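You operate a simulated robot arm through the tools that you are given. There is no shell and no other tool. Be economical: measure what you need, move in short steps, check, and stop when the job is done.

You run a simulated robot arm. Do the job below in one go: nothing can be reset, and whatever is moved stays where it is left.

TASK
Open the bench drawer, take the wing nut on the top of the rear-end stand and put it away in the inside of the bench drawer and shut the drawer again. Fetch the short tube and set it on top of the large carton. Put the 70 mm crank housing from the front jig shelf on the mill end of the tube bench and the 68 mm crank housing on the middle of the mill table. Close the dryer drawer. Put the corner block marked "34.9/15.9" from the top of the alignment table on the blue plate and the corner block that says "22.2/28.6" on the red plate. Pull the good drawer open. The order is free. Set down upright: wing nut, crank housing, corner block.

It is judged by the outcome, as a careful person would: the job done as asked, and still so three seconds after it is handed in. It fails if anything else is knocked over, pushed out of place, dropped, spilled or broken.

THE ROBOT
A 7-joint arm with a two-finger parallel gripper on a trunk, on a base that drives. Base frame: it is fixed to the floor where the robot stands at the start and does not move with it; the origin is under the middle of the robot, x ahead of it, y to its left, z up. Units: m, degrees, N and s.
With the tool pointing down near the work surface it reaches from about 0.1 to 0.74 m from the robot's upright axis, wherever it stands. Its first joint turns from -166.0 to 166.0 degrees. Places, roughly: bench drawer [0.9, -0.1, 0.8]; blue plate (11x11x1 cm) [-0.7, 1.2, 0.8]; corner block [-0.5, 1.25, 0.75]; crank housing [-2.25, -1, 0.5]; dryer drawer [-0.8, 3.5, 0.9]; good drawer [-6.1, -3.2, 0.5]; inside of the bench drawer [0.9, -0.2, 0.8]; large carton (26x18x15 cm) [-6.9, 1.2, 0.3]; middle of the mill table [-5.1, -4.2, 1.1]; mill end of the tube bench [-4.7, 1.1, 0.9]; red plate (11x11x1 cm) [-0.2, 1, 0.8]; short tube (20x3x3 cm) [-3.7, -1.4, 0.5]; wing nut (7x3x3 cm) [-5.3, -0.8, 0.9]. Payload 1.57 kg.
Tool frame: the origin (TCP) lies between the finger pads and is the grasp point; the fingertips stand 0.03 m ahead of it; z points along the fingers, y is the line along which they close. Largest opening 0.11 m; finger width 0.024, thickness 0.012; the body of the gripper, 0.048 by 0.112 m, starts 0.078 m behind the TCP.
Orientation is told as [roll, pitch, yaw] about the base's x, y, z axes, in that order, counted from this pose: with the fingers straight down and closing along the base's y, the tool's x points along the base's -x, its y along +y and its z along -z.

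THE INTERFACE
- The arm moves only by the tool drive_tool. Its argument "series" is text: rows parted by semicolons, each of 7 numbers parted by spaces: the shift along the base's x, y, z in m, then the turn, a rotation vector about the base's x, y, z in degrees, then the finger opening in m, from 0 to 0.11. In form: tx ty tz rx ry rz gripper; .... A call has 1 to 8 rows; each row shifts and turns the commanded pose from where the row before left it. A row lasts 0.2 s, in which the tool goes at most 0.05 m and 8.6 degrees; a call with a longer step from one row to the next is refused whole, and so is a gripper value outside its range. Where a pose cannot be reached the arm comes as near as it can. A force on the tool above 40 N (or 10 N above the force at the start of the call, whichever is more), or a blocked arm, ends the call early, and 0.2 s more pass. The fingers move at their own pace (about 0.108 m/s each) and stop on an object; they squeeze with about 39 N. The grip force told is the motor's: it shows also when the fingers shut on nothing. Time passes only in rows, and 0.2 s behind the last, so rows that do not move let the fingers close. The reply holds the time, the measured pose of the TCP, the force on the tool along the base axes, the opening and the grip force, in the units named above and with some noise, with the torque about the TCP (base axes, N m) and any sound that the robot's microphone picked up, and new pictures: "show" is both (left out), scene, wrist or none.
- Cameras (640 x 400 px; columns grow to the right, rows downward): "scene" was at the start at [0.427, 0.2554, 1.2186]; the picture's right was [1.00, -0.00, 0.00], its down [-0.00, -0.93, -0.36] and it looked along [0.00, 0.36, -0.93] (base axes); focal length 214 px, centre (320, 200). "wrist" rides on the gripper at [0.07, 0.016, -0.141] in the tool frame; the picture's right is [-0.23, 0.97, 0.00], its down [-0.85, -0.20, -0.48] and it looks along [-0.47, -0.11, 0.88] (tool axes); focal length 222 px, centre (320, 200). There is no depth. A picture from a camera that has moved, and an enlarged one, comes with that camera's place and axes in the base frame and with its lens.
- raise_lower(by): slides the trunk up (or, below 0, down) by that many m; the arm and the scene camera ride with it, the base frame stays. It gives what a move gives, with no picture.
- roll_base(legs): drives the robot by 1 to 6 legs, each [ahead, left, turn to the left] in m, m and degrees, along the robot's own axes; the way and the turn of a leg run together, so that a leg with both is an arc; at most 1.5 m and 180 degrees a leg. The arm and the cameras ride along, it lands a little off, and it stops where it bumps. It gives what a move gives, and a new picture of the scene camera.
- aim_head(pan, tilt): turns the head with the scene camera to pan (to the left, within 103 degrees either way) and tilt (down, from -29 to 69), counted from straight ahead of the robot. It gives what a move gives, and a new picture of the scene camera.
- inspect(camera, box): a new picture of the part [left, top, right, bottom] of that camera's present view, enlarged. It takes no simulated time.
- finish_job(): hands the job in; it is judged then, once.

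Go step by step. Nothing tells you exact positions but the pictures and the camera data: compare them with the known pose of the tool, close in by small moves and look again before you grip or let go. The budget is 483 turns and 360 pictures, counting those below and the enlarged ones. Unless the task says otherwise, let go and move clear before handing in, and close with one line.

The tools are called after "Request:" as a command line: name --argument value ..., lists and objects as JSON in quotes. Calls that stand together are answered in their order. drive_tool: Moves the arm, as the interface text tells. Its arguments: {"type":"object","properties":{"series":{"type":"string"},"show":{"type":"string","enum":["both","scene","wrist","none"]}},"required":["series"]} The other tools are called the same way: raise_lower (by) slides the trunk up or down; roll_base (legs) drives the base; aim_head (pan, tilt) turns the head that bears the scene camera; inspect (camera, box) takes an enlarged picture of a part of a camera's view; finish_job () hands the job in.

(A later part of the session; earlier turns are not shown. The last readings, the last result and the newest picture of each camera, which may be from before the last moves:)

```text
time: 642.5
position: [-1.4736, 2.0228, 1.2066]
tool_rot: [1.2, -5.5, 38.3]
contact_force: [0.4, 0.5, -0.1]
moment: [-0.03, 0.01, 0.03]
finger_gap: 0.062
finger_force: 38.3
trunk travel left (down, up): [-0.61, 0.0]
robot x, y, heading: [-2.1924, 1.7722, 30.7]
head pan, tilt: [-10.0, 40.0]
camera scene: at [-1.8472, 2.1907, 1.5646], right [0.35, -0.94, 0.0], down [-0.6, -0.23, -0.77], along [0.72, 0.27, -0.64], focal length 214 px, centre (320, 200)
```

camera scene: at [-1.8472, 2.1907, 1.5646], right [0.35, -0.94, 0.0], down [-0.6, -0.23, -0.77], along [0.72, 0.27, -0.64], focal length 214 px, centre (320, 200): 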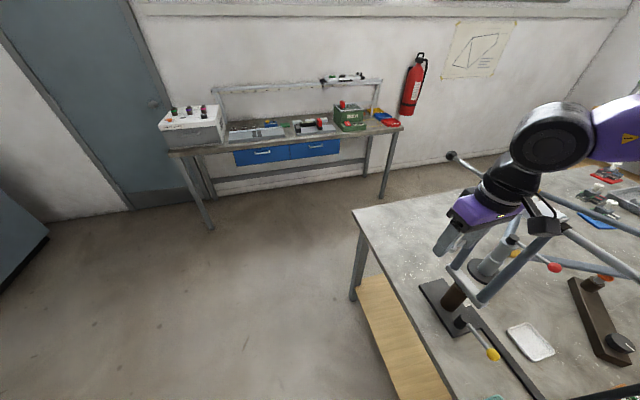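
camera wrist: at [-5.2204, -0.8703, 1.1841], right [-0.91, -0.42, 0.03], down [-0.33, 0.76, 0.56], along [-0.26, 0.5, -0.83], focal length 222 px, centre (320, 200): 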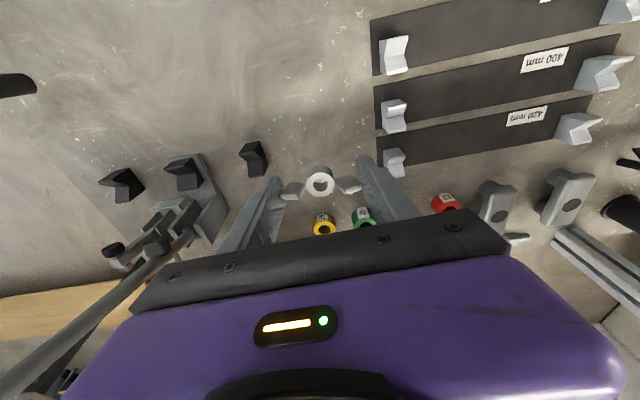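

Request:
roll_base --legs '[[-0.5, 0, 0], [0, 0, -88.5], [0.6, 0.35, 0], [1.2, 0, 0], [0.55, 0, 0]]'

Request:
aim_head --pan 60 --tilt 35

```text
time: 661.0
position: [-0.6957, -0.9505, 1.2065]
tool_rot: [1.2, -5.7, -48.3]
contact_force: [-0.5, -0.2, -1.0]
moment: [-0.05, 0.0, -0.01]
finger_gap: 0.0616
finger_force: 39.4
trunk travel left (down, up): [-0.61, 0.0]
robot x, y, heading: [-0.9946, -0.2522, -55.8]
head pan, tilt: [-10.0, 40.0]
camera scene: at [-0.5503, -0.5688, 1.5646], right [-0.91, -0.41, 0.0], down [-0.26, 0.59, -0.77], along [0.31, -0.7, -0.64], focal length 214 px, centre (320, 200)
```

scene: 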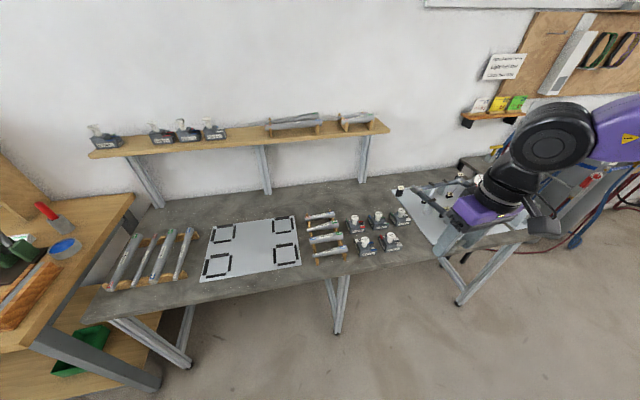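

```text
time: 662.5
position: [-0.6955, -0.952, 1.2057]
tool_rot: [1.2, -5.7, -48.3]
contact_force: [0.1, 0.0, -1.0]
moment: [0.02, 0.02, -0.02]
finger_gap: 0.062
finger_force: 39.1
trunk travel left (down, up): [-0.61, 0.0]
robot x, y, heading: [-0.9899, -0.2484, -56.1]
head pan, tilt: [60.0, 35.0]
camera scene: at [-0.4972, -0.485, 1.5721], right [0.07, -1.0, 0.0], down [-0.57, -0.04, -0.82], along [0.82, 0.06, -0.57], focal length 214 px, centre (320, 200)
```

scene: 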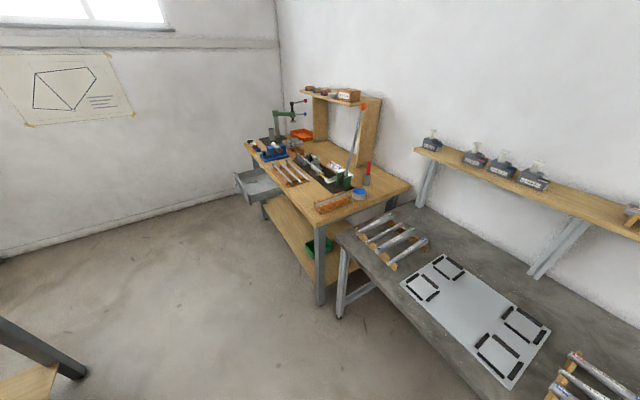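

The drawer is still open. Slide left along the bench to stand in front of it.

Request:
roll_base --legs '[[0, 0.9, -1.5], [0, 0.85, 0]]'

Request:
aim_head --pan -15 --tilt 50

```text
time: 671.3
position: [0.7445, 0.0042, 1.2073]
tool_rot: [1.1, -5.6, -50.0]
contact_force: [0.7, -0.5, -0.8]
moment: [0.01, 0.0, 0.02]
finger_gap: 0.0618
finger_force: 38.4
trunk travel left (down, up): [-0.61, 0.0]
robot x, y, heading: [0.4699, 0.7149, -57.4]
head pan, tilt: [60.0, 35.0]
camera scene: at [0.9563, 0.4636, 1.5721], right [0.04, -1.0, 0.0], down [-0.57, -0.02, -0.82], along [0.82, 0.04, -0.57], focal length 214 px, centre (320, 200)
```

scene: 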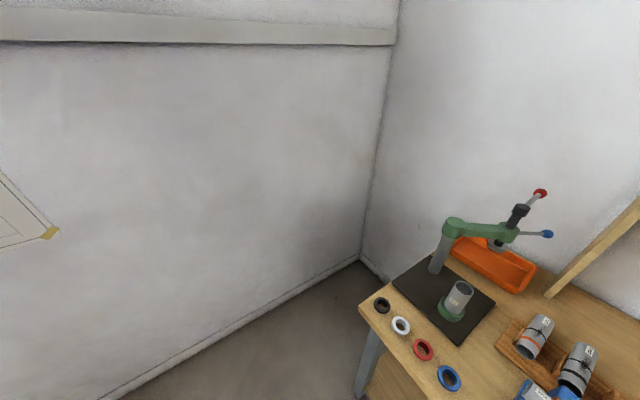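

```text
time: 672.8
position: [0.7453, 0.0033, 1.2065]
tool_rot: [1.2, -5.6, -50.1]
contact_force: [-0.5, 0.3, -0.1]
moment: [0.04, -0.01, -0.02]
finger_gap: 0.0621
finger_force: 39.1
trunk travel left (down, up): [-0.61, 0.0]
robot x, y, heading: [0.4703, 0.7123, -57.7]
head pan, tilt: [-15.0, 50.0]
camera scene: at [0.8916, 0.3864, 1.5504], right [-0.95, -0.3, 0.0], down [-0.23, 0.73, -0.64], along [0.19, -0.61, -0.77], focal length 214 px, centre (320, 200)
```

scene: 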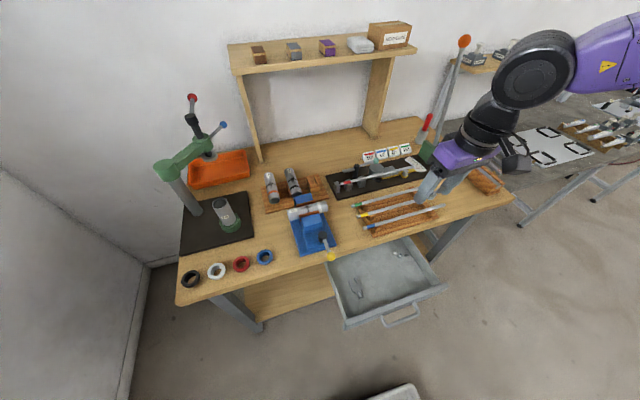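

Request:
inspect --camera "scene" --box '[300, 220, 460, 340]'

```text
3.33 times, centred on (380, 280) of scene
camera zoom: at [0.8916, 0.3864, 1.5504], right [-0.95, -0.3, 0.0], down [-0.23, 0.73, -0.64], along [0.19, -0.61, -0.77], focal length 715 px, centre (120, -67)
```

zoom: 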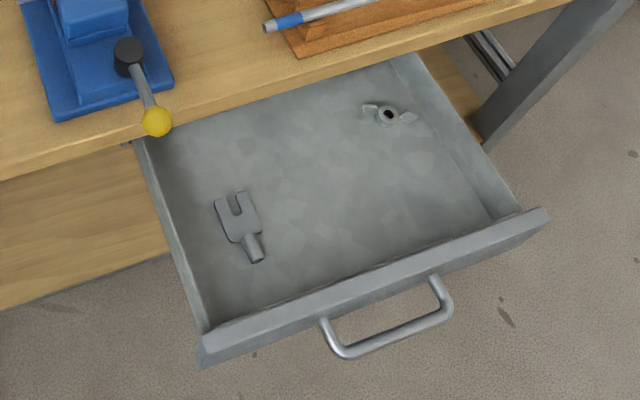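

Our nut can go in the middle of the open part. Position and lower with the trunk.

Request:
drive_tool --series "0 0.03 -0.02 0 0 0 0; 0 0.029 -0.03 0 0 0 0" --show "none"

Request:
raise_lower --by -0.28

Request:
drive_tool --series "0 0 0 0 0 0 0" --show "both"

```text
time: 673.4
position: [0.7453, 0.0626, 1.1573]
tool_rot: [1.1, -5.7, -50.1]
contact_force: [-0.6, -0.5, -0.3]
moment: [0.0, 0.02, -0.03]
finger_gap: 0.0617
finger_force: 39.4
trunk travel left (down, up): [-0.61, 0.0]
robot x, y, heading: [0.4748, 0.7143, -57.6]
head pan, tilt: [-15.0, 50.0]
```

```text
time: 676.2
position: [0.7441, 0.0626, 0.8757]
tool_rot: [1.2, -5.6, -50.0]
contact_force: [-0.4, -0.1, 0.2]
moment: [-0.03, -0.01, 0.02]
finger_gap: 0.0618
finger_force: 39.2
trunk travel left (down, up): [-0.33, 0.28]
robot x, y, heading: [0.4704, 0.7106, -57.6]
head pan, tilt: [-15.0, 50.0]
```

```text
time: 676.6
position: [0.7443, 0.0628, 0.8779]
tool_rot: [1.2, -5.6, -50.0]
contact_force: [0.2, 0.0, -0.5]
moment: [0.03, -0.01, 0.0]
finger_gap: 0.0617
finger_force: 38.7
trunk travel left (down, up): [-0.33, 0.28]
robot x, y, heading: [0.4701, 0.7128, -57.5]
head pan, tilt: [-15.0, 50.0]
camera scene: at [0.8915, 0.3864, 1.2704], right [-0.95, -0.3, 0.0], down [-0.23, 0.73, -0.64], along [0.19, -0.61, -0.77], focal length 214 px, centre (320, 200)
camera wrist: at [0.7008, 0.1352, 1.0104], right [0.89, 0.45, 0.04], down [0.36, -0.75, 0.56], along [0.28, -0.48, -0.83], focal length 222 px, centre (320, 200)
```

scene: 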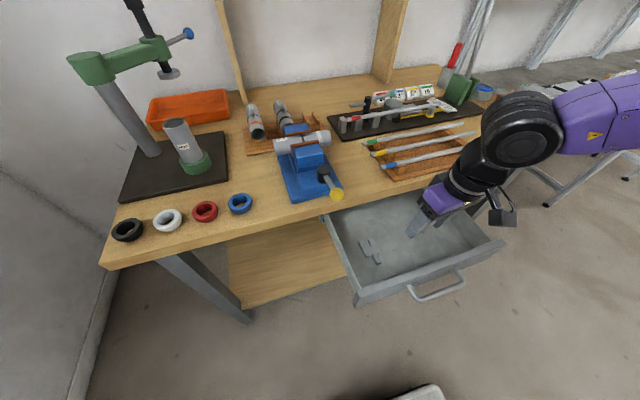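
wrist: 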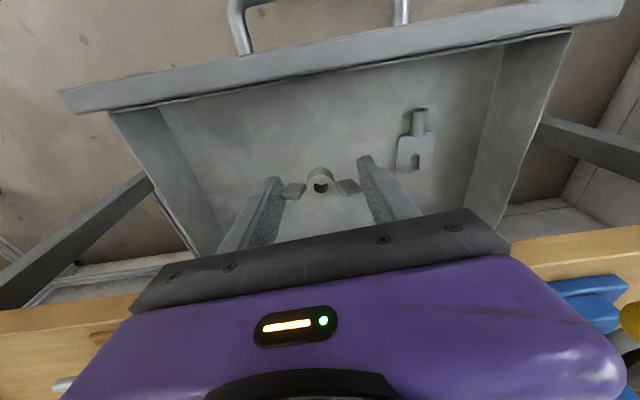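

Well placed. Lower stepwise to the drawer floor.

Request:
drive_tool --series "0 0 -0.03 0 0 0 0; 0 0 -0.03 0 0 0 0; 0 0 -0.01 0 0 0 0; 0 0 -0.005 0 0 0 0; 0 0 -0.005 0 0 0 0" --show "wrist"

```text
time: 677.7
position: [0.7467, 0.0594, 0.8055]
tool_rot: [1.1, -6.3, -49.9]
contact_force: [0.8, -1.1, 21.0]
moment: [-0.32, 0.66, -0.08]
finger_gap: 0.0616
finger_force: 39.1
trunk travel left (down, up): [-0.33, 0.28]
robot x, y, heading: [0.4683, 0.7114, -57.6]
head pan, tilt: [-15.0, 50.0]
stopped in row 5: the force on the tool passed its limit at 48 N (the readings are from after the stop); the commanded pose is now the measured one
camera wrist: at [0.7027, 0.1338, 0.9364], right [0.89, 0.46, 0.04], down [0.36, -0.74, 0.57], along [0.29, -0.49, -0.82], focal length 222 px, centre (320, 200)
```

wrist: 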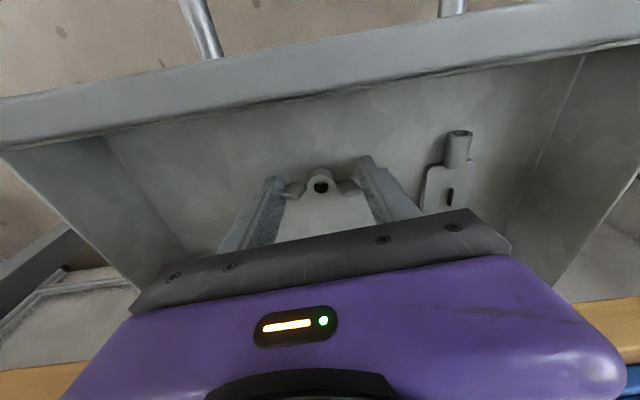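

Request:
drive_tool --series "0 0 0.002 0 0 0 0; 0 0 0 0 0 0 0.085; 0 0 0 0 0 0 0.085; 0 0 0.03 0 0 0 0.085; 0 0 0.04 0 0 0 0.085; 0 0 0.04 0 0 0 0.085; 0 0 0.04 0 0 0 0.085" --show "wrist"

```text
time: 679.3
position: [0.7636, 0.0708, 0.9476]
tool_rot: [2.6, -5.6, -47.9]
contact_force: [0.6, -1.1, 0.0]
moment: [0.0, -0.01, 0.0]
finger_gap: 0.0852
finger_force: 0.1
trunk travel left (down, up): [-0.33, 0.28]
robot x, y, heading: [0.4713, 0.7131, -57.6]
head pan, tilt: [-15.0, 50.0]
camera wrist: at [0.715, 0.1396, 1.0808], right [0.87, 0.49, 0.06], down [0.38, -0.74, 0.55], along [0.32, -0.45, -0.83], focal length 222 px, centre (320, 200)
```

wrist: 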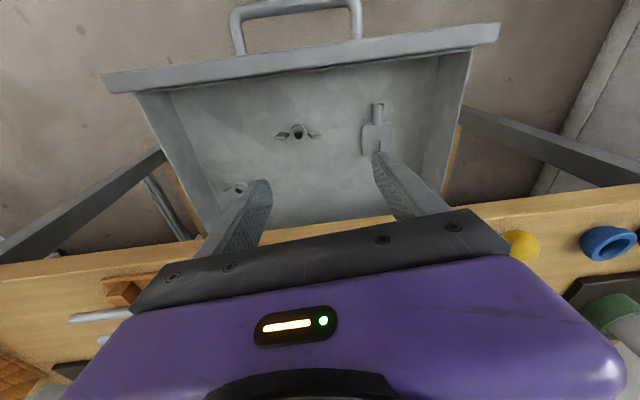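

The nut stands upright in the drawer. Now back off to get in front of the handle and push the drawer shut.

Request:
raise_lower --by 0.08

Request:
roll_base --legs '[[-0.28, 0.05, 0]]'

Request:
drive_tool --series "-0.03 -0.02 0 0 0 0 0; -0.03 -0.02 0 0 0 0 0; 0 0 0 0 0 0 0" --show "both"

```text
time: 680.5
position: [0.7626, 0.0696, 1.0274]
tool_rot: [2.5, -5.7, -48.0]
contact_force: [-0.6, -0.2, 0.2]
moment: [-0.02, -0.02, 0.0]
finger_gap: 0.085
finger_force: 0.0
trunk travel left (down, up): [-0.41, 0.2]
robot x, y, heading: [0.4692, 0.7173, -57.7]
head pan, tilt: [-15.0, 50.0]
```

```text
time: 682.5
position: [0.6519, 0.3308, 1.0261]
tool_rot: [2.6, -5.8, -48.5]
contact_force: [0.1, 0.4, 0.5]
moment: [0.02, 0.0, 0.03]
finger_gap: 0.0855
finger_force: 0.1
trunk travel left (down, up): [-0.41, 0.2]
robot x, y, heading: [0.3628, 0.9733, -57.5]
head pan, tilt: [-15.0, 50.0]
camera scene: at [0.7839, 0.6467, 1.3504], right [-0.95, -0.3, 0.0], down [-0.23, 0.73, -0.64], along [0.19, -0.61, -0.77], focal length 214 px, centre (320, 200)
```

scene: 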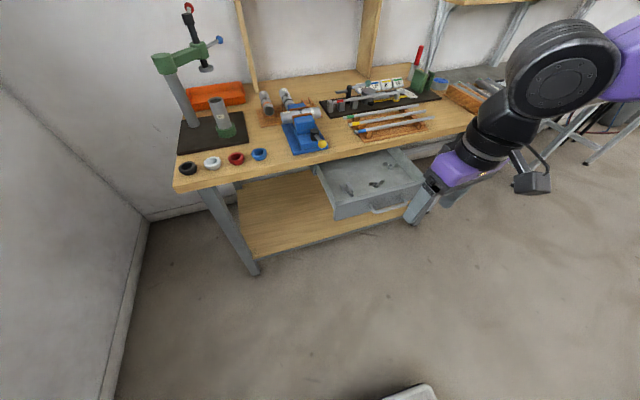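

```text
time: 683.2
position: [0.5902, 0.2903, 1.0275]
tool_rot: [2.6, -5.7, -48.5]
contact_force: [-0.5, 0.7, -0.7]
moment: [0.02, -0.01, 0.02]
finger_gap: 0.0
finger_force: 21.3
trunk travel left (down, up): [-0.41, 0.2]
robot x, y, heading: [0.3632, 0.9802, -57.9]
head pan, tilt: [-15.0, 50.0]
camera scene: at [0.7839, 0.6467, 1.3504], right [-0.95, -0.3, 0.0], down [-0.23, 0.73, -0.64], along [0.19, -0.61, -0.77], focal length 214 px, centre (320, 200)
camera wrist: at [0.5425, 0.3588, 1.1613], right [0.88, 0.48, 0.07], down [0.37, -0.75, 0.55], along [0.31, -0.46, -0.83], focal length 222 px, centre (320, 200)
```

scene: 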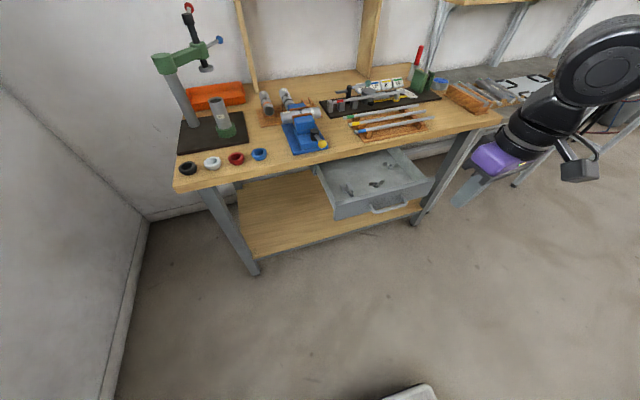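
wrist: 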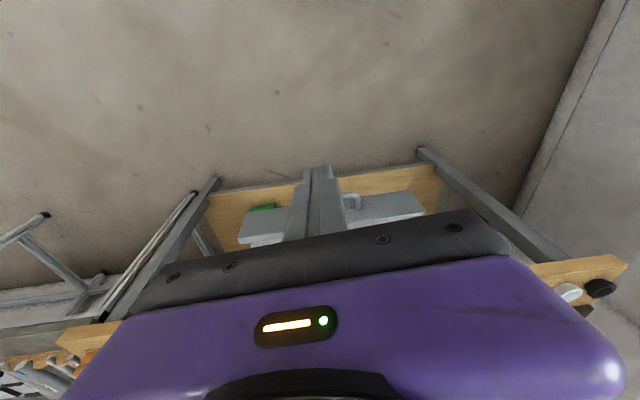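

Request:
raise_lower --by -0.225

Request:
roll_base --legs '[[0.32, 0, 0]]'

```text
time: 685.6
position: [0.5909, 0.2895, 0.8024]
tool_rot: [2.7, -5.7, -48.5]
contact_force: [0.7, 1.0, 0.4]
moment: [0.03, 0.01, -0.01]
finger_gap: 0.0001
finger_force: 21.1
trunk travel left (down, up): [-0.185, 0.425]
robot x, y, heading: [0.3677, 0.978, -57.8]
head pan, tilt: [-15.0, 50.0]
```

```text
time: 687.8
position: [0.7728, 0.0207, 0.8019]
tool_rot: [2.7, -5.7, -47.9]
contact_force: [0.2, 0.6, 0.1]
moment: [0.01, -0.01, 0.0]
finger_gap: 0.0
finger_force: 21.7
trunk travel left (down, up): [-0.185, 0.425]
robot x, y, heading: [0.5369, 0.7032, -57.1]
head pan, tilt: [-15.0, 50.0]
camera scene: at [0.9613, 0.3795, 1.1254], right [-0.95, -0.31, 0.0], down [-0.24, 0.73, -0.64], along [0.2, -0.61, -0.77], focal length 214 px, centre (320, 200)
```

scene: 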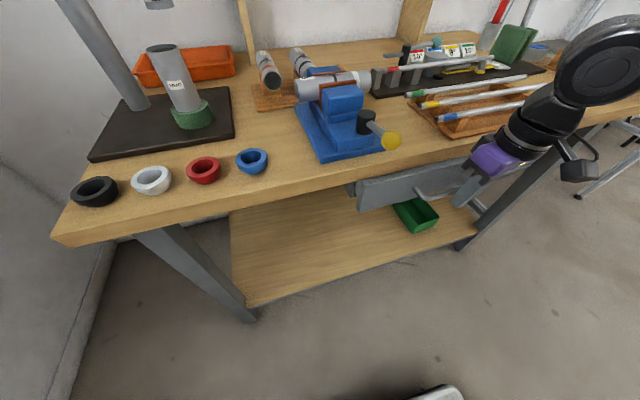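

Request:
drive_tool --series "0.011 -0.017 0 0 0 0 0; 0.011 -0.017 0 0 0 0 0; 0.011 -0.017 0 0 0 0 0; 0.011 -0.017 0 0 0 0 0" --show "scene"

```text
time: 688.4
position: [0.7878, -0.0026, 0.8009]
tool_rot: [2.8, -4.4, -47.9]
contact_force: [-3.1, 5.2, 1.1]
moment: [0.02, -0.06, 0.02]
finger_gap: 0.0001
finger_force: 21.5
trunk travel left (down, up): [-0.185, 0.425]
robot x, y, heading: [0.5345, 0.7047, -57.1]
head pan, tilt: [-15.0, 50.0]
stopped in row 2: the force on the tool passed its limit at 55 N (the readings are from after the stop); the commanded pose is now the measured one
camera scene: at [0.961, 0.3798, 1.1254], right [-0.95, -0.31, 0.0], down [-0.24, 0.73, -0.64], along [0.2, -0.61, -0.77], focal length 214 px, centre (320, 200)
```

scene: 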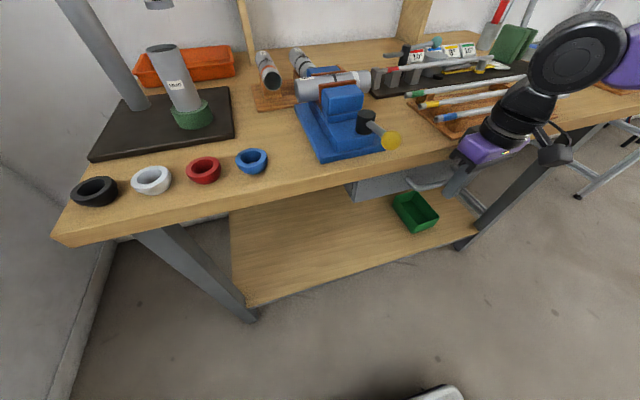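

The drawer is shut (handle back at its closed position). Back off slightly, raise, and return west toward the front jig.

Request:
drive_tool --series "-0.016 0.025 0 0 0 0 0; -0.016 0.025 0 0 0 0 0.05" --show "none"

Request:
inspect --camera "scene" --box '[320, 120, 520, 245]'

Request:
raise_lower --by 0.4

Request:
roll_base --legs '[[0, -0.9, 0], [0, -1.0, 0], [-0.3, -0.1, 0], [0, 0, -66.5]]'

```text
time: 689.0
position: [0.7562, 0.0484, 0.7994]
tool_rot: [2.7, -4.6, -47.9]
contact_force: [0.4, 0.9, -0.2]
moment: [0.01, 0.0, -0.02]
finger_gap: 0.0501
finger_force: 0.0
trunk travel left (down, up): [-0.185, 0.425]
robot x, y, heading: [0.5386, 0.7036, -56.9]
head pan, tilt: [-15.0, 50.0]
```

```text
3.20 times, centred on (420, 182) of scene
camera zoom: at [0.9614, 0.3796, 1.1253], right [-0.95, -0.31, 0.0], down [-0.24, 0.73, -0.64], along [0.2, -0.61, -0.77], focal length 686 px, centre (0, 256)
```

zoom: 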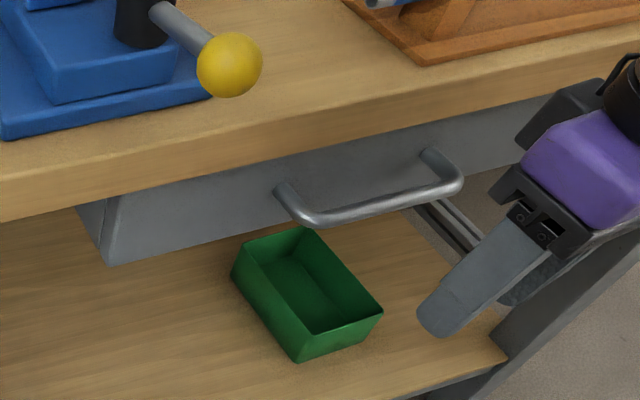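

```text
time: 692.8
position: [0.7556, 0.0477, 1.1997]
tool_rot: [2.8, -4.6, -47.9]
contact_force: [0.2, -0.5, 0.4]
moment: [0.0, -0.03, 0.0]
finger_gap: 0.05
finger_force: 0.1
trunk travel left (down, up): [-0.585, 0.025]
robot x, y, heading: [0.5369, 0.7029, -57.2]
head pan, tilt: [-15.0, 50.0]
```

```text
time: 706.8
position: [-1.7676, -0.616, 1.1995]
tool_rot: [2.7, -4.5, -112.6]
contact_force: [0.1, 0.1, 1.0]
moment: [0.03, 0.03, 0.01]
finger_gap: 0.0499
finger_force: 0.0
trunk travel left (down, up): [-0.585, 0.025]
robot x, y, heading: [-1.2691, -0.1413, -121.7]
head pan, tilt: [-15.0, 50.0]
camera scene: at [-1.3789, -0.6602, 1.5254], right [-0.68, 0.73, 0.0], down [0.56, 0.52, -0.64], along [-0.47, -0.44, -0.77], focal length 214 px, centre (320, 200)
```

scene: 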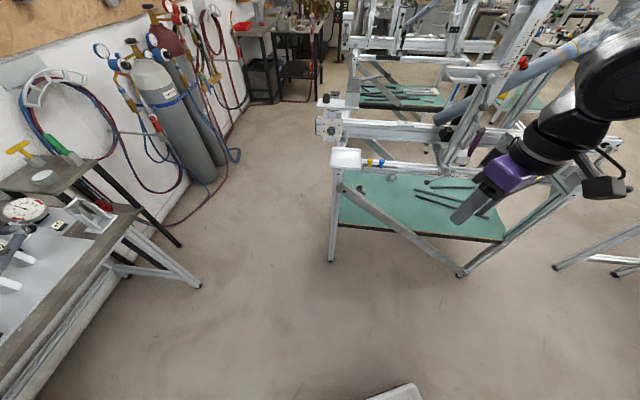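

Now for the 70 mm housing: tilt the tool up to ~60° pitch again and extend.

Request:
drive_tool --series "-0.0105 -0.017 0 -7.3 3.03 0 0.1; -0.0105 -0.017 0 -7.3 3.03 0 0.1; -0.0105 -0.017 0 -7.3 3.03 0 0.1; -0.0105 -0.017 0 -7.3 3.03 0 0.1; -0.0105 -0.017 0 -7.3 3.03 0 0.1; -0.0105 -0.017 0 -7.3 3.03 0 0.1; -0.0105 -0.017 0 -7.3 3.03 0 0.1" --show "none"

```text
time: 708.4
position: [-1.8401, -0.7344, 1.1992]
tool_rot: [2.9, -60.1, -112.6]
contact_force: [-0.9, 1.1, 0.5]
moment: [-0.02, -0.05, 0.01]
finger_gap: 0.1001
finger_force: 0.0
trunk travel left (down, up): [-0.585, 0.025]
robot x, y, heading: [-1.2699, -0.1383, -121.8]
head pan, tilt: [-15.0, 50.0]
```

Request:
drive_tool --series "0 0 0 0.32 0.65 -6.1 0.1; 0 0 0 0.32 0.65 -6.1 0.1" --show "none"

Request:
roll_base --legs '[[0.06, -0.273, -3.7]]'

Request:
raise_lower --by -0.4

Request:
drive_tool --series "0 0 -0.03 0 0 0 0.1; 0 0 -0.03 0 0 0 0.1; 0 0 -0.03 0 0 0 0.1; 0 0 -0.03 0 0 0 0.1" --show "both"

```text
time: 709.0
position: [-1.8408, -0.734, 1.199]
tool_rot: [0.2, -59.9, -122.6]
contact_force: [-0.1, 0.2, 0.4]
moment: [-0.01, 0.01, -0.02]
finger_gap: 0.1001
finger_force: 0.1
trunk travel left (down, up): [-0.585, 0.025]
robot x, y, heading: [-1.2639, -0.14, -121.9]
head pan, tilt: [-15.0, 50.0]
```

```text
time: 710.9
position: [-2.1424, -0.5909, 1.1995]
tool_rot: [0.1, -59.9, -126.6]
contact_force: [0.3, -0.1, -0.1]
moment: [-0.02, 0.01, 0.0]
finger_gap: 0.0999
finger_force: 0.0
trunk travel left (down, up): [-0.585, 0.025]
robot x, y, heading: [-1.5208, -0.0345, -125.9]
head pan, tilt: [-15.0, 50.0]
camera scene: at [-1.6764, -0.5499, 1.5254], right [-0.63, 0.78, 0.0], down [0.6, 0.48, -0.64], along [-0.5, -0.4, -0.77], focal length 214 px, centre (320, 200)
```

scene: 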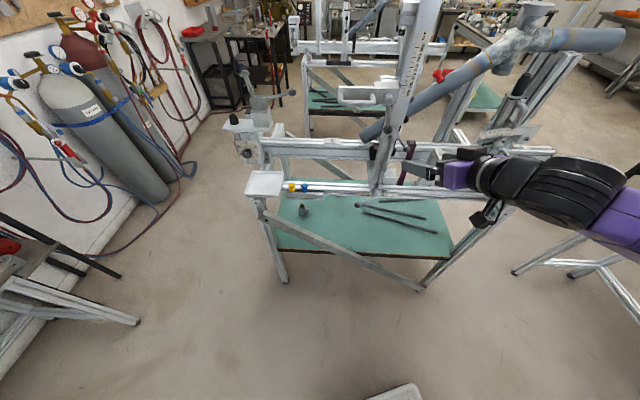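

```text
time: 714.8
position: [-2.1415, -0.5904, 0.8002]
tool_rot: [0.2, -59.9, -126.6]
contact_force: [0.3, -0.4, -0.7]
moment: [0.04, 0.0, 0.0]
finger_gap: 0.1
finger_force: 0.1
trunk travel left (down, up): [-0.185, 0.425]
robot x, y, heading: [-1.5236, -0.0366, -125.9]
head pan, tilt: [-15.0, 50.0]
```

```text
time: 715.8
position: [-2.1446, -0.591, 0.6812]
tool_rot: [0.1, -60.0, -126.4]
contact_force: [0.8, -0.4, -0.4]
moment: [0.01, -0.01, 0.01]
finger_gap: 0.1001
finger_force: 0.1
trunk travel left (down, up): [-0.185, 0.425]
robot x, y, heading: [-1.5274, -0.0353, -125.7]
head pan, tilt: [-15.0, 50.0]
camera scene: at [-1.6766, -0.5497, 1.1255], right [-0.63, 0.78, 0.0], down [0.6, 0.48, -0.64], along [-0.5, -0.4, -0.77], focal length 214 px, centre (320, 200)
camera wrist: at [-2.0386, -0.4747, 0.6909], right [0.72, -0.67, 0.2], down [-0.17, 0.11, 0.98], along [-0.68, -0.73, -0.04], focal length 222 px, centre (320, 200)
```

scene: 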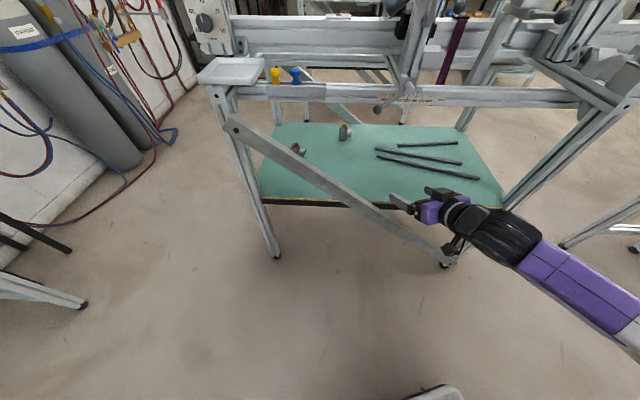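
wrist: 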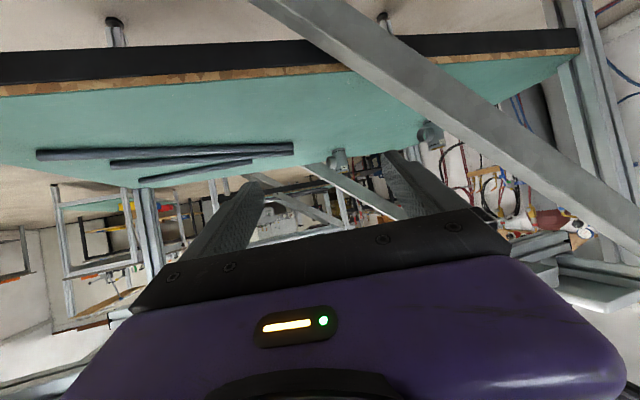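

Request:
drive_tool --series "0 0 -0.03 0 0 0 0.1" --show "none"

Request:
roll_base --legs '[[0.35, 0, 0]]'

Request:
drive_tool --series "0 0 -0.02 0 0 0 0.1" --show "wrist"

```text
time: 716.2
position: [-2.1439, -0.5907, 0.6497]
tool_rot: [0.1, -60.0, -126.6]
contact_force: [0.2, 0.0, -0.2]
moment: [0.01, -0.01, 0.02]
finger_gap: 0.0998
finger_force: 0.0
trunk travel left (down, up): [-0.185, 0.425]
robot x, y, heading: [-1.5252, -0.0313, -126.2]
head pan, tilt: [-15.0, 50.0]
```

```text
time: 718.4
position: [-2.3527, -0.8736, 0.6493]
tool_rot: [0.1, -59.9, -126.6]
contact_force: [0.1, 0.5, -0.2]
moment: [-0.01, 0.01, 0.02]
finger_gap: 0.1
finger_force: 0.1
trunk travel left (down, up): [-0.185, 0.425]
robot x, y, heading: [-1.7327, -0.3209, -126.0]
head pan, tilt: [-15.0, 50.0]
camera scene: at [-1.8845, -0.834, 1.1254], right [-0.63, 0.78, 0.0], down [0.6, 0.48, -0.64], along [-0.5, -0.4, -0.77], focal length 214 px, centre (320, 200)
```

scene: 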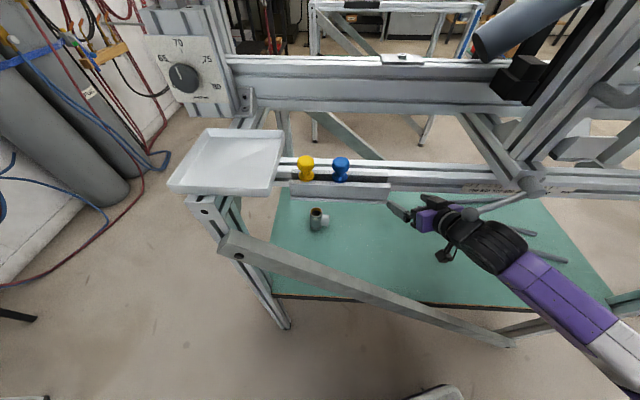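

```text
time: 718.8
position: [-2.3522, -0.8747, 0.6296]
tool_rot: [0.1, -60.0, -126.7]
contact_force: [0.0, 0.3, 0.6]
moment: [-0.01, -0.03, 0.01]
finger_gap: 0.1001
finger_force: 0.0
trunk travel left (down, up): [-0.185, 0.425]
robot x, y, heading: [-1.7347, -0.3231, -126.2]
head pan, tilt: [-15.0, 50.0]
camera wrist: at [-2.2463, -0.7583, 0.6404], right [0.71, -0.67, 0.2], down [-0.17, 0.11, 0.98], along [-0.68, -0.73, -0.04], focal length 222 px, centre (320, 200)
```

wrist: 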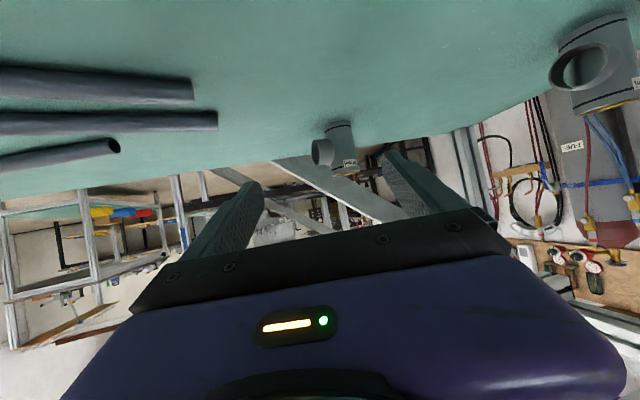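

Request:
drive_tool --series "-0.02 -0.029 -0.018 0 0 0 0.1; -0.02 -0.029 -0.018 0 0 0 0.1; -0.018 -0.026 -0.016 0 0 0 0.1" --show "wrist"

```text
time: 719.6
position: [-2.4098, -0.9596, 0.5775]
tool_rot: [0.1, -60.0, -126.7]
contact_force: [0.4, 0.4, -1.0]
moment: [0.0, -0.01, 0.01]
finger_gap: 0.1002
finger_force: 0.1
trunk travel left (down, up): [-0.185, 0.425]
robot x, y, heading: [-1.7327, -0.325, -126.0]
head pan, tilt: [-15.0, 50.0]
camera wrist: at [-2.3027, -0.843, 0.588], right [0.71, -0.67, 0.2], down [-0.17, 0.11, 0.98], along [-0.68, -0.73, -0.04], focal length 222 px, centre (320, 200)
```

wrist: 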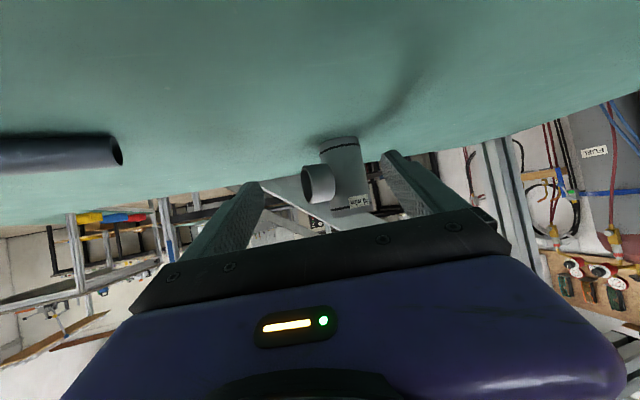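

Request:
drive_tool --series "-0.007 -0.017 -0.009 0 0 0 0.1; -0.008 -0.017 -0.009 0 0 0 0.1; 0 0 0 0 0 0 0.05; 0 0 0 0 0 0 0.0; 0 0 0 0 0 0 0.0" --show "wrist"

```text
time: 720.8
position: [-2.4249, -0.9908, 0.5619]
tool_rot: [0.1, -60.0, -126.8]
contact_force: [-0.2, -0.2, 0.2]
moment: [-0.06, 0.01, -0.02]
finger_gap: 0.0627
finger_force: 38.4
trunk travel left (down, up): [-0.185, 0.425]
robot x, y, heading: [-1.7314, -0.3232, -126.2]
head pan, tilt: [-15.0, 50.0]
camera wrist: at [-2.318, -0.875, 0.5723], right [0.71, -0.67, 0.2], down [-0.17, 0.11, 0.98], along [-0.68, -0.73, -0.04], focal length 222 px, centre (320, 200)
```

wrist: 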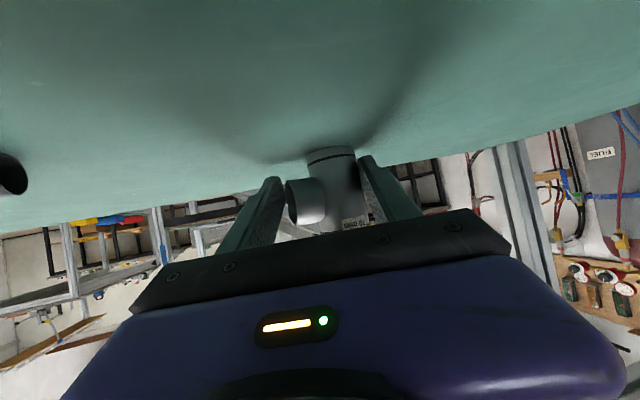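

Gripped. Lift a little, back out while rising.

Request:
drive_tool --series "0 0 0.015 0 0 0 0; 0.006 0.008 0.015 0 0 0 0; 0.018 0.025 0.01 0 0 0 0; 0.018 0.025 0.01 0 0 0 0; 0.018 0.025 0.012 0 0 0 0; 0.018 0.025 0.012 0 0 0 0" --show "wrist"

```text
time: 722.2
position: [-2.3458, -0.8854, 0.6323]
tool_rot: [0.2, -59.9, -126.8]
contact_force: [0.1, 0.2, -1.0]
moment: [0.02, -0.01, -0.02]
finger_gap: 0.0626
finger_force: 39.2
trunk travel left (down, up): [-0.185, 0.425]
robot x, y, heading: [-1.7361, -0.3238, -125.8]
head pan, tilt: [-15.0, 50.0]
camera wrist: at [-2.2389, -0.7673, 0.6424], right [0.71, -0.67, 0.2], down [-0.17, 0.11, 0.98], along [-0.68, -0.73, -0.04], focal length 222 px, centre (320, 200)
```

wrist: 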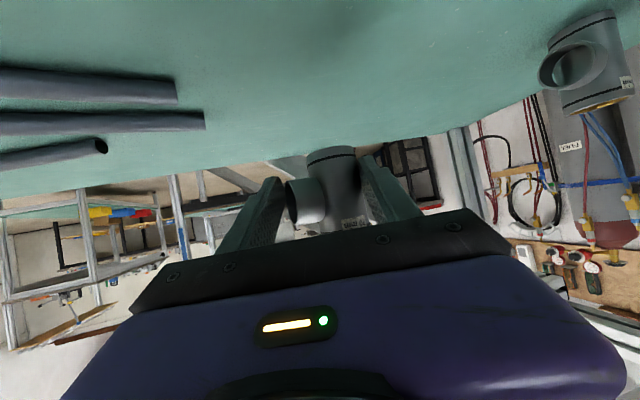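

Request:
drive_tool --series "0.01 0.013 0.025 0 0 0 0" --show "none"

Request:
roll_base --legs '[[-0.45, 0, 0]]'

Request:
raise_lower --by 0.4

Request:
drive_tool --series "0 0 0.04 0 0 0 0; 0 0 0.04 0 0 0 0; 0 0 0.04 0 0 0 0; 0 0 0.04 0 0 0 0; 0 0 0.04 0 0 0 0" --show "none"

Request:
roll_base --legs '[[-0.1, 0, 0], [0, 0, -113]]'

```text
time: 722.6
position: [-2.3359, -0.8712, 0.6581]
tool_rot: [0.3, -59.8, -126.8]
contact_force: [0.3, -0.5, -1.7]
moment: [0.03, -0.04, 0.0]
finger_gap: 0.0626
finger_force: 39.1
trunk travel left (down, up): [-0.185, 0.425]
robot x, y, heading: [-1.7345, -0.3237, -126.2]
head pan, tilt: [-15.0, 50.0]
```

```text
time: 725.4
position: [-2.0702, -0.5002, 0.6586]
tool_rot: [0.0, -59.9, -127.0]
contact_force: [0.3, 0.1, -1.3]
moment: [0.02, -0.01, -0.02]
finger_gap: 0.0624
finger_force: 39.1
trunk travel left (down, up): [-0.185, 0.425]
robot x, y, heading: [-1.4623, 0.044, -126.3]
head pan, tilt: [-15.0, 50.0]
camera scene: at [-1.6182, -0.4657, 1.1254], right [-0.62, 0.78, 0.0], down [0.6, 0.48, -0.64], along [-0.5, -0.4, -0.77], focal length 214 px, centre (320, 200)
```

scene: 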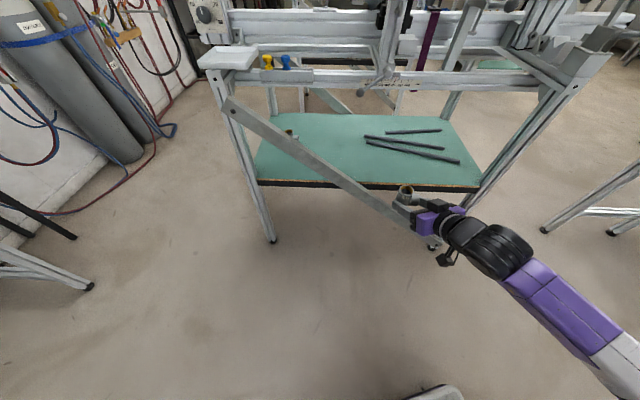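

```text
time: 729.2
position: [-2.0709, -0.4997, 1.0579]
tool_rot: [0.1, -59.8, -127.0]
contact_force: [0.8, -0.1, -0.9]
moment: [0.05, -0.01, 0.05]
finger_gap: 0.0626
finger_force: 38.8
trunk travel left (down, up): [-0.585, 0.025]
robot x, y, heading: [-1.4651, 0.0425, -126.5]
head pan, tilt: [-15.0, 50.0]
```

```text
time: 730.4
position: [-2.0692, -0.5014, 1.2614]
tool_rot: [0.3, -59.8, -127.1]
contact_force: [-0.8, 0.3, -1.3]
moment: [0.02, 0.0, 0.01]
finger_gap: 0.0624
finger_force: 39.0
trunk travel left (down, up): [-0.585, 0.025]
robot x, y, heading: [-1.4648, 0.0443, -126.2]
head pan, tilt: [-15.0, 50.0]
```

```text
time: 736.2
position: [-1.7083, 0.8823, 1.2622]
tool_rot: [0.1, -59.9, 122.7]
contact_force: [-0.5, 0.6, -1.2]
moment: [-0.03, -0.03, 0.01]
finger_gap: 0.0626
finger_force: 38.7
trunk travel left (down, up): [-0.585, 0.025]
robot x, y, heading: [-1.4031, 0.1261, 123.1]
head pan, tilt: [-15.0, 50.0]
camera scene: at [-1.8314, 0.4454, 1.5254], right [0.95, 0.31, 0.0], down [0.24, -0.73, -0.64], along [-0.2, 0.61, -0.77], focal length 214 px, centre (320, 200)
```

scene: 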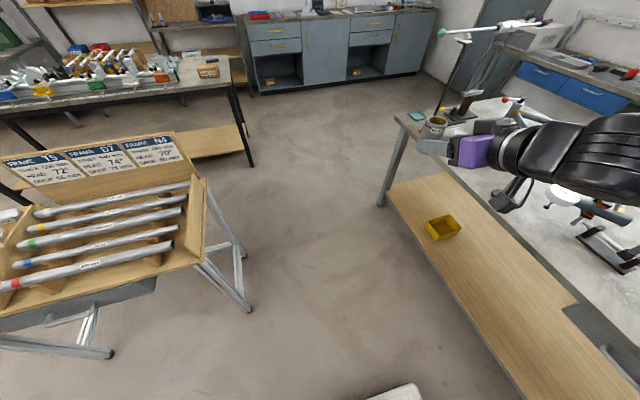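

Request:
roll_base --legs '[[0.9, 0.08, -0.8], [0.93, 0, 0]]'

Request:
roll_base --legs '[[0, 1.1, 0]]'

```text
time: 745.3
position: [-2.7809, 2.3538, 1.2623]
tool_rot: [0.1, -60.0, 123.2]
contact_force: [0.2, 0.6, -0.9]
moment: [-0.03, -0.02, 0.03]
finger_gap: 0.0623
finger_force: 38.8
trunk travel left (down, up): [-0.585, 0.025]
robot x, y, heading: [-2.4739, 1.6008, 123.9]
head pan, tilt: [-15.0, 50.0]
camera scene: at [-2.8999, 1.9159, 1.5254], right [0.95, 0.32, 0.0], down [0.25, -0.72, -0.64], along [-0.21, 0.61, -0.77], focal length 214 px, centre (320, 200)
```

scene: 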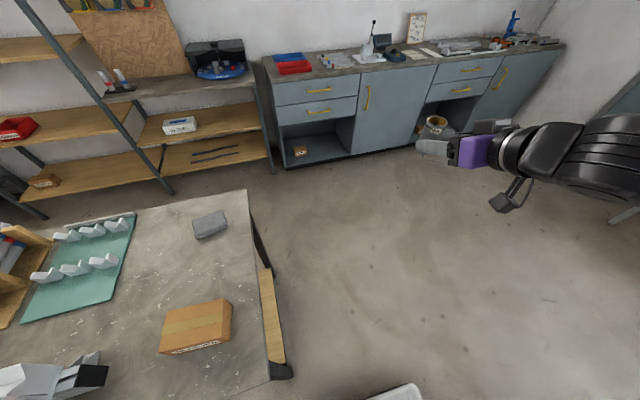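

```text
time: 751.0
position: [-3.6804, 1.7602, 1.2612]
tool_rot: [0.1, -59.9, 122.1]
contact_force: [-0.7, 0.1, -0.7]
moment: [-0.02, -0.04, 0.01]
finger_gap: 0.0625
finger_force: 38.8
trunk travel left (down, up): [-0.585, 0.025]
robot x, y, heading: [-3.3863, 1.0016, 122.7]
head pan, tilt: [-15.0, 50.0]
camera scene: at [-3.8078, 1.3241, 1.5254], right [0.95, 0.3, 0.0], down [0.23, -0.73, -0.64], along [-0.2, 0.61, -0.77], focal length 214 px, centre (320, 200)
```

scene: 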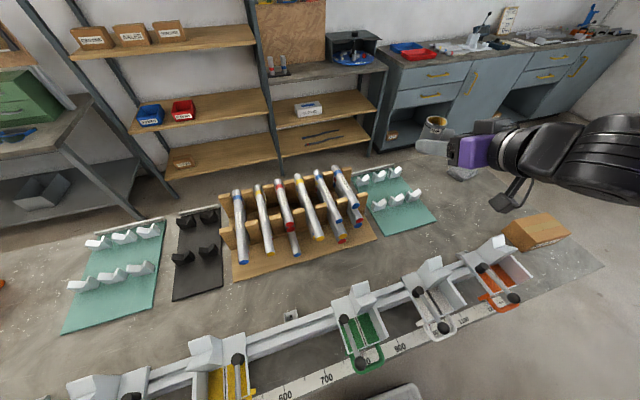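

Request:
roll_base --legs '[[0, 1.15, 0]]'

Request:
inspect --camera "scene" --box '[120, 150, 520, 400]'

```text
time: 756.8
position: [-4.6482, 1.1449, 1.2611]
tool_rot: [0.1, -59.9, 121.2]
contact_force: [-0.2, -0.3, -1.1]
moment: [0.02, -0.05, 0.02]
finger_gap: 0.0624
finger_force: 39.3
trunk travel left (down, up): [-0.585, 0.025]
robot x, y, heading: [-4.3628, 0.3845, 121.9]
head pan, tilt: [-15.0, 50.0]
camera scene: at [-4.7818, 0.7107, 1.5254], right [0.96, 0.29, 0.0], down [0.22, -0.73, -0.64], along [-0.19, 0.61, -0.77], focal length 214 px, centre (320, 200)
```

scene: 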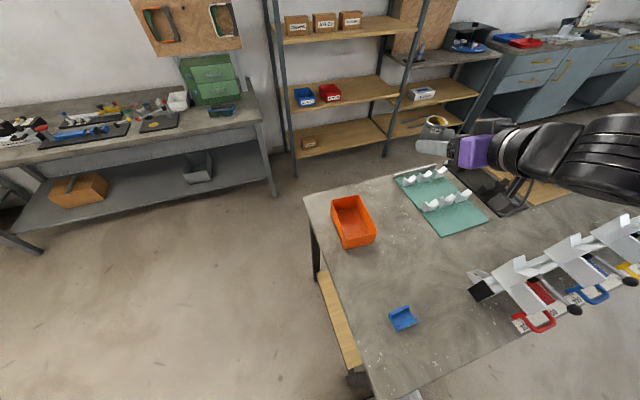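

```text
1.60 times, centred on (320, 275) of scene
camera zoom: at [-4.7818, 0.7107, 1.5254], right [0.96, 0.29, 0.0], down [0.22, -0.73, -0.64], along [-0.19, 0.61, -0.77], focal length 343 px, centre (320, 80)
```

zoom: 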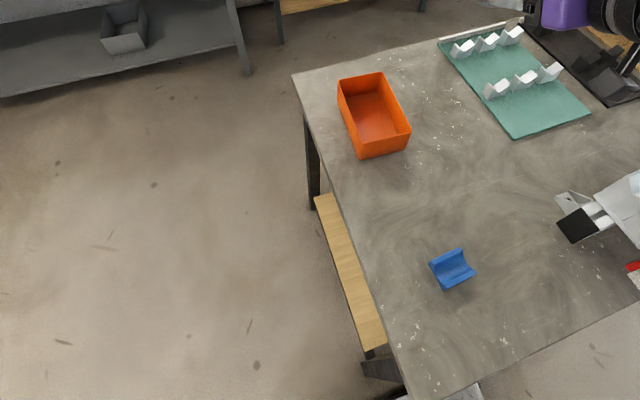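

Tube still lies on the carton. Target spot on the bench end: about (-4.655,1.085), between the orange tray and blue saddle. Small base correction and lower.

Request:
roll_base --legs '[[-0.05, 0.026, 0]]'

Request:
raise_lower --by -0.29

Request:
drive_tool --series "0 0 0 0 0 0 0" --show "both"

```text
time: 757.8
position: [-4.6439, 1.0892, 1.2608]
tool_rot: [0.3, -59.9, 121.1]
contact_force: [-0.1, 0.2, -3.5]
moment: [-0.02, -0.02, 0.01]
finger_gap: 0.0623
finger_force: 39.1
trunk travel left (down, up): [-0.585, 0.025]
robot x, y, heading: [-4.3553, 0.3282, 121.9]
head pan, tilt: [-15.0, 50.0]
camera scene: at [-4.7776, 0.6551, 1.5253], right [0.96, 0.29, 0.0], down [0.22, -0.73, -0.64], along [-0.19, 0.61, -0.77], focal length 214 px, centre (320, 200)
```

scene: 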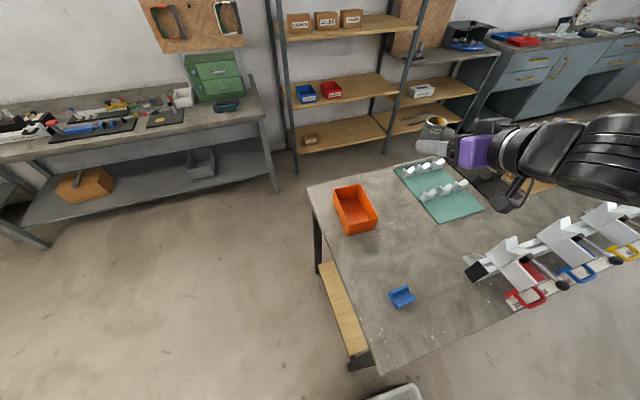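

```text
time: 760.7
position: [-4.6435, 1.0883, 0.971]
tool_rot: [0.2, -59.9, 121.2]
contact_force: [-0.4, -0.1, -2.0]
moment: [-0.04, -0.06, 0.0]
finger_gap: 0.0623
finger_force: 38.8
trunk travel left (down, up): [-0.295, 0.315]
robot x, y, heading: [-4.3561, 0.3269, 121.8]
head pan, tilt: [-15.0, 50.0]
```

```text
time: 761.1
position: [-4.6425, 1.0889, 0.9724]
tool_rot: [0.1, -59.9, 121.3]
contact_force: [-0.2, 0.5, -2.4]
moment: [-0.01, -0.05, -0.01]
finger_gap: 0.0624
finger_force: 39.0
trunk travel left (down, up): [-0.295, 0.315]
robot x, y, heading: [-4.3586, 0.3258, 121.7]
head pan, tilt: [-15.0, 50.0]
camera scene: at [-4.7776, 0.6547, 1.2354], right [0.96, 0.29, 0.0], down [0.22, -0.73, -0.64], along [-0.19, 0.61, -0.77], focal length 214 px, centre (320, 200)
camera wrist: at [-4.5757, 0.946, 0.9817], right [-0.89, -0.41, 0.2], down [0.16, 0.12, 0.98], along [-0.42, 0.9, -0.04], focal length 222 px, centre (320, 200)
```

scene: 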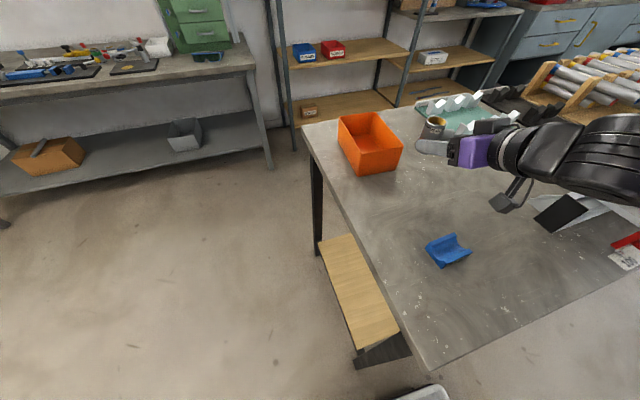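
wrist: 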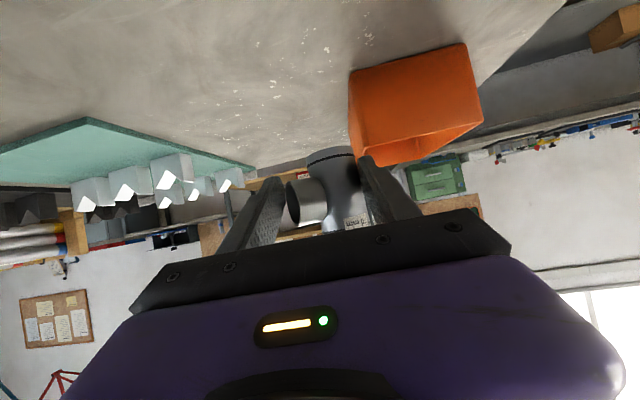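

The tray is a bit close; shift (+0.037,-0.029) away and lower.

Request:
drive_tool --series "0.037 -0.029 0 0 0 0 0; 0 0 -0.03 0 0 0 0; 0 0 -0.015 0 0 0 0" --show "wrist"

```text
time: 761.9
position: [-4.6074, 1.0601, 0.9254]
tool_rot: [0.3, -59.9, 121.2]
contact_force: [-0.2, 0.1, -1.6]
moment: [-0.03, 0.0, -0.04]
finger_gap: 0.0624
finger_force: 38.5
trunk travel left (down, up): [-0.295, 0.315]
robot x, y, heading: [-4.359, 0.3274, 122.0]
head pan, tilt: [-15.0, 50.0]
camera wrist: at [-4.5389, 0.9171, 0.9354], right [-0.89, -0.41, 0.2], down [0.16, 0.12, 0.98], along [-0.42, 0.9, -0.04], focal length 222 px, centre (320, 200)
```

wrist: 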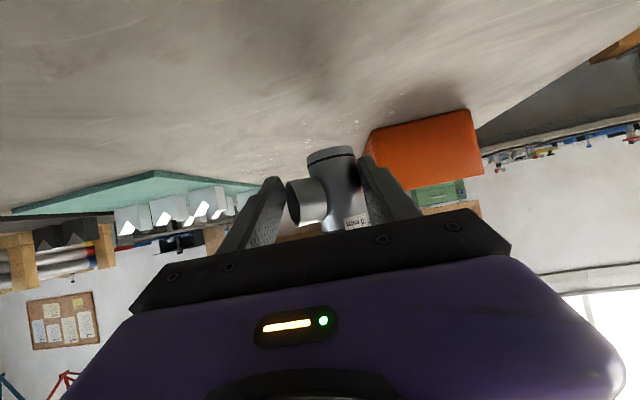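

Request:
drive_tool --series "0 0 -0.006 0 0 0 0; 0 0 -0.004 0 0 0 0; 0 0 -0.004 0 0 0 0; 0 0 -0.004 0 0 0 0" --show "none"

```text
time: 762.9
position: [-4.6057, 1.0598, 0.9084]
tool_rot: [0.0, -59.9, 121.3]
contact_force: [-0.1, 0.1, -2.0]
moment: [-0.05, -0.04, -0.02]
finger_gap: 0.0623
finger_force: 39.5
trunk travel left (down, up): [-0.295, 0.315]
robot x, y, heading: [-4.3599, 0.3226, 121.9]
head pan, tilt: [-15.0, 50.0]
```

Request:
drive_tool --series "0 0 -0.004 0 0 0 0; 0 0 -0.004 0 0 0 0; 0 0 -0.004 0 0 0 0" --show "none"

```text
time: 763.7
position: [-4.6056, 1.0606, 0.8963]
tool_rot: [0.2, -59.9, 121.2]
contact_force: [0.0, 0.8, -1.6]
moment: [-0.01, -0.04, -0.02]
finger_gap: 0.0623
finger_force: 38.9
trunk travel left (down, up): [-0.295, 0.315]
robot x, y, heading: [-4.3589, 0.3265, 121.8]
head pan, tilt: [-15.0, 50.0]
```

Request:
drive_tool --series "0 0 -0.004 0 0 0 0; 0 0 -0.004 0 0 0 0; 0 0 -0.004 0 0 0 0" --show "wrist"

```text
time: 764.6
position: [-4.6068, 1.0614, 0.8903]
tool_rot: [-0.4, -60.9, 122.0]
contact_force: [0.0, 0.5, 11.4]
moment: [-0.02, 0.17, -0.03]
finger_gap: 0.0625
finger_force: 39.0
trunk travel left (down, up): [-0.295, 0.315]
robot x, y, heading: [-4.3585, 0.3231, 121.9]
head pan, tilt: [-15.0, 50.0]
stopped in row 3: the force on the tool passed its limit at 41 N (the readings are from after the stop); the commanded pose is now the measured one
camera wrist: at [-4.5389, 0.919, 0.8982], right [-0.89, -0.41, 0.19], down [0.17, 0.1, 0.98], along [-0.43, 0.9, -0.02], focal length 222 px, centre (320, 200)
```

wrist: 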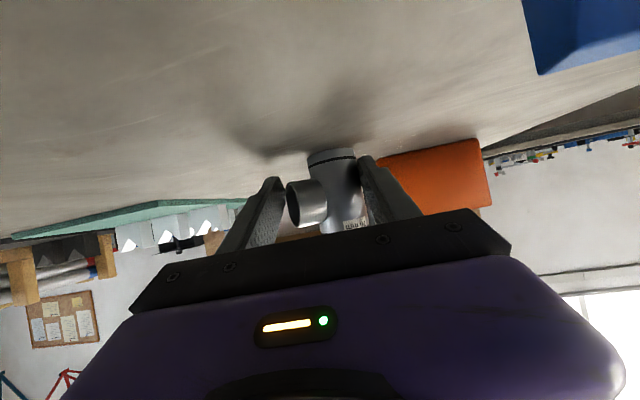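

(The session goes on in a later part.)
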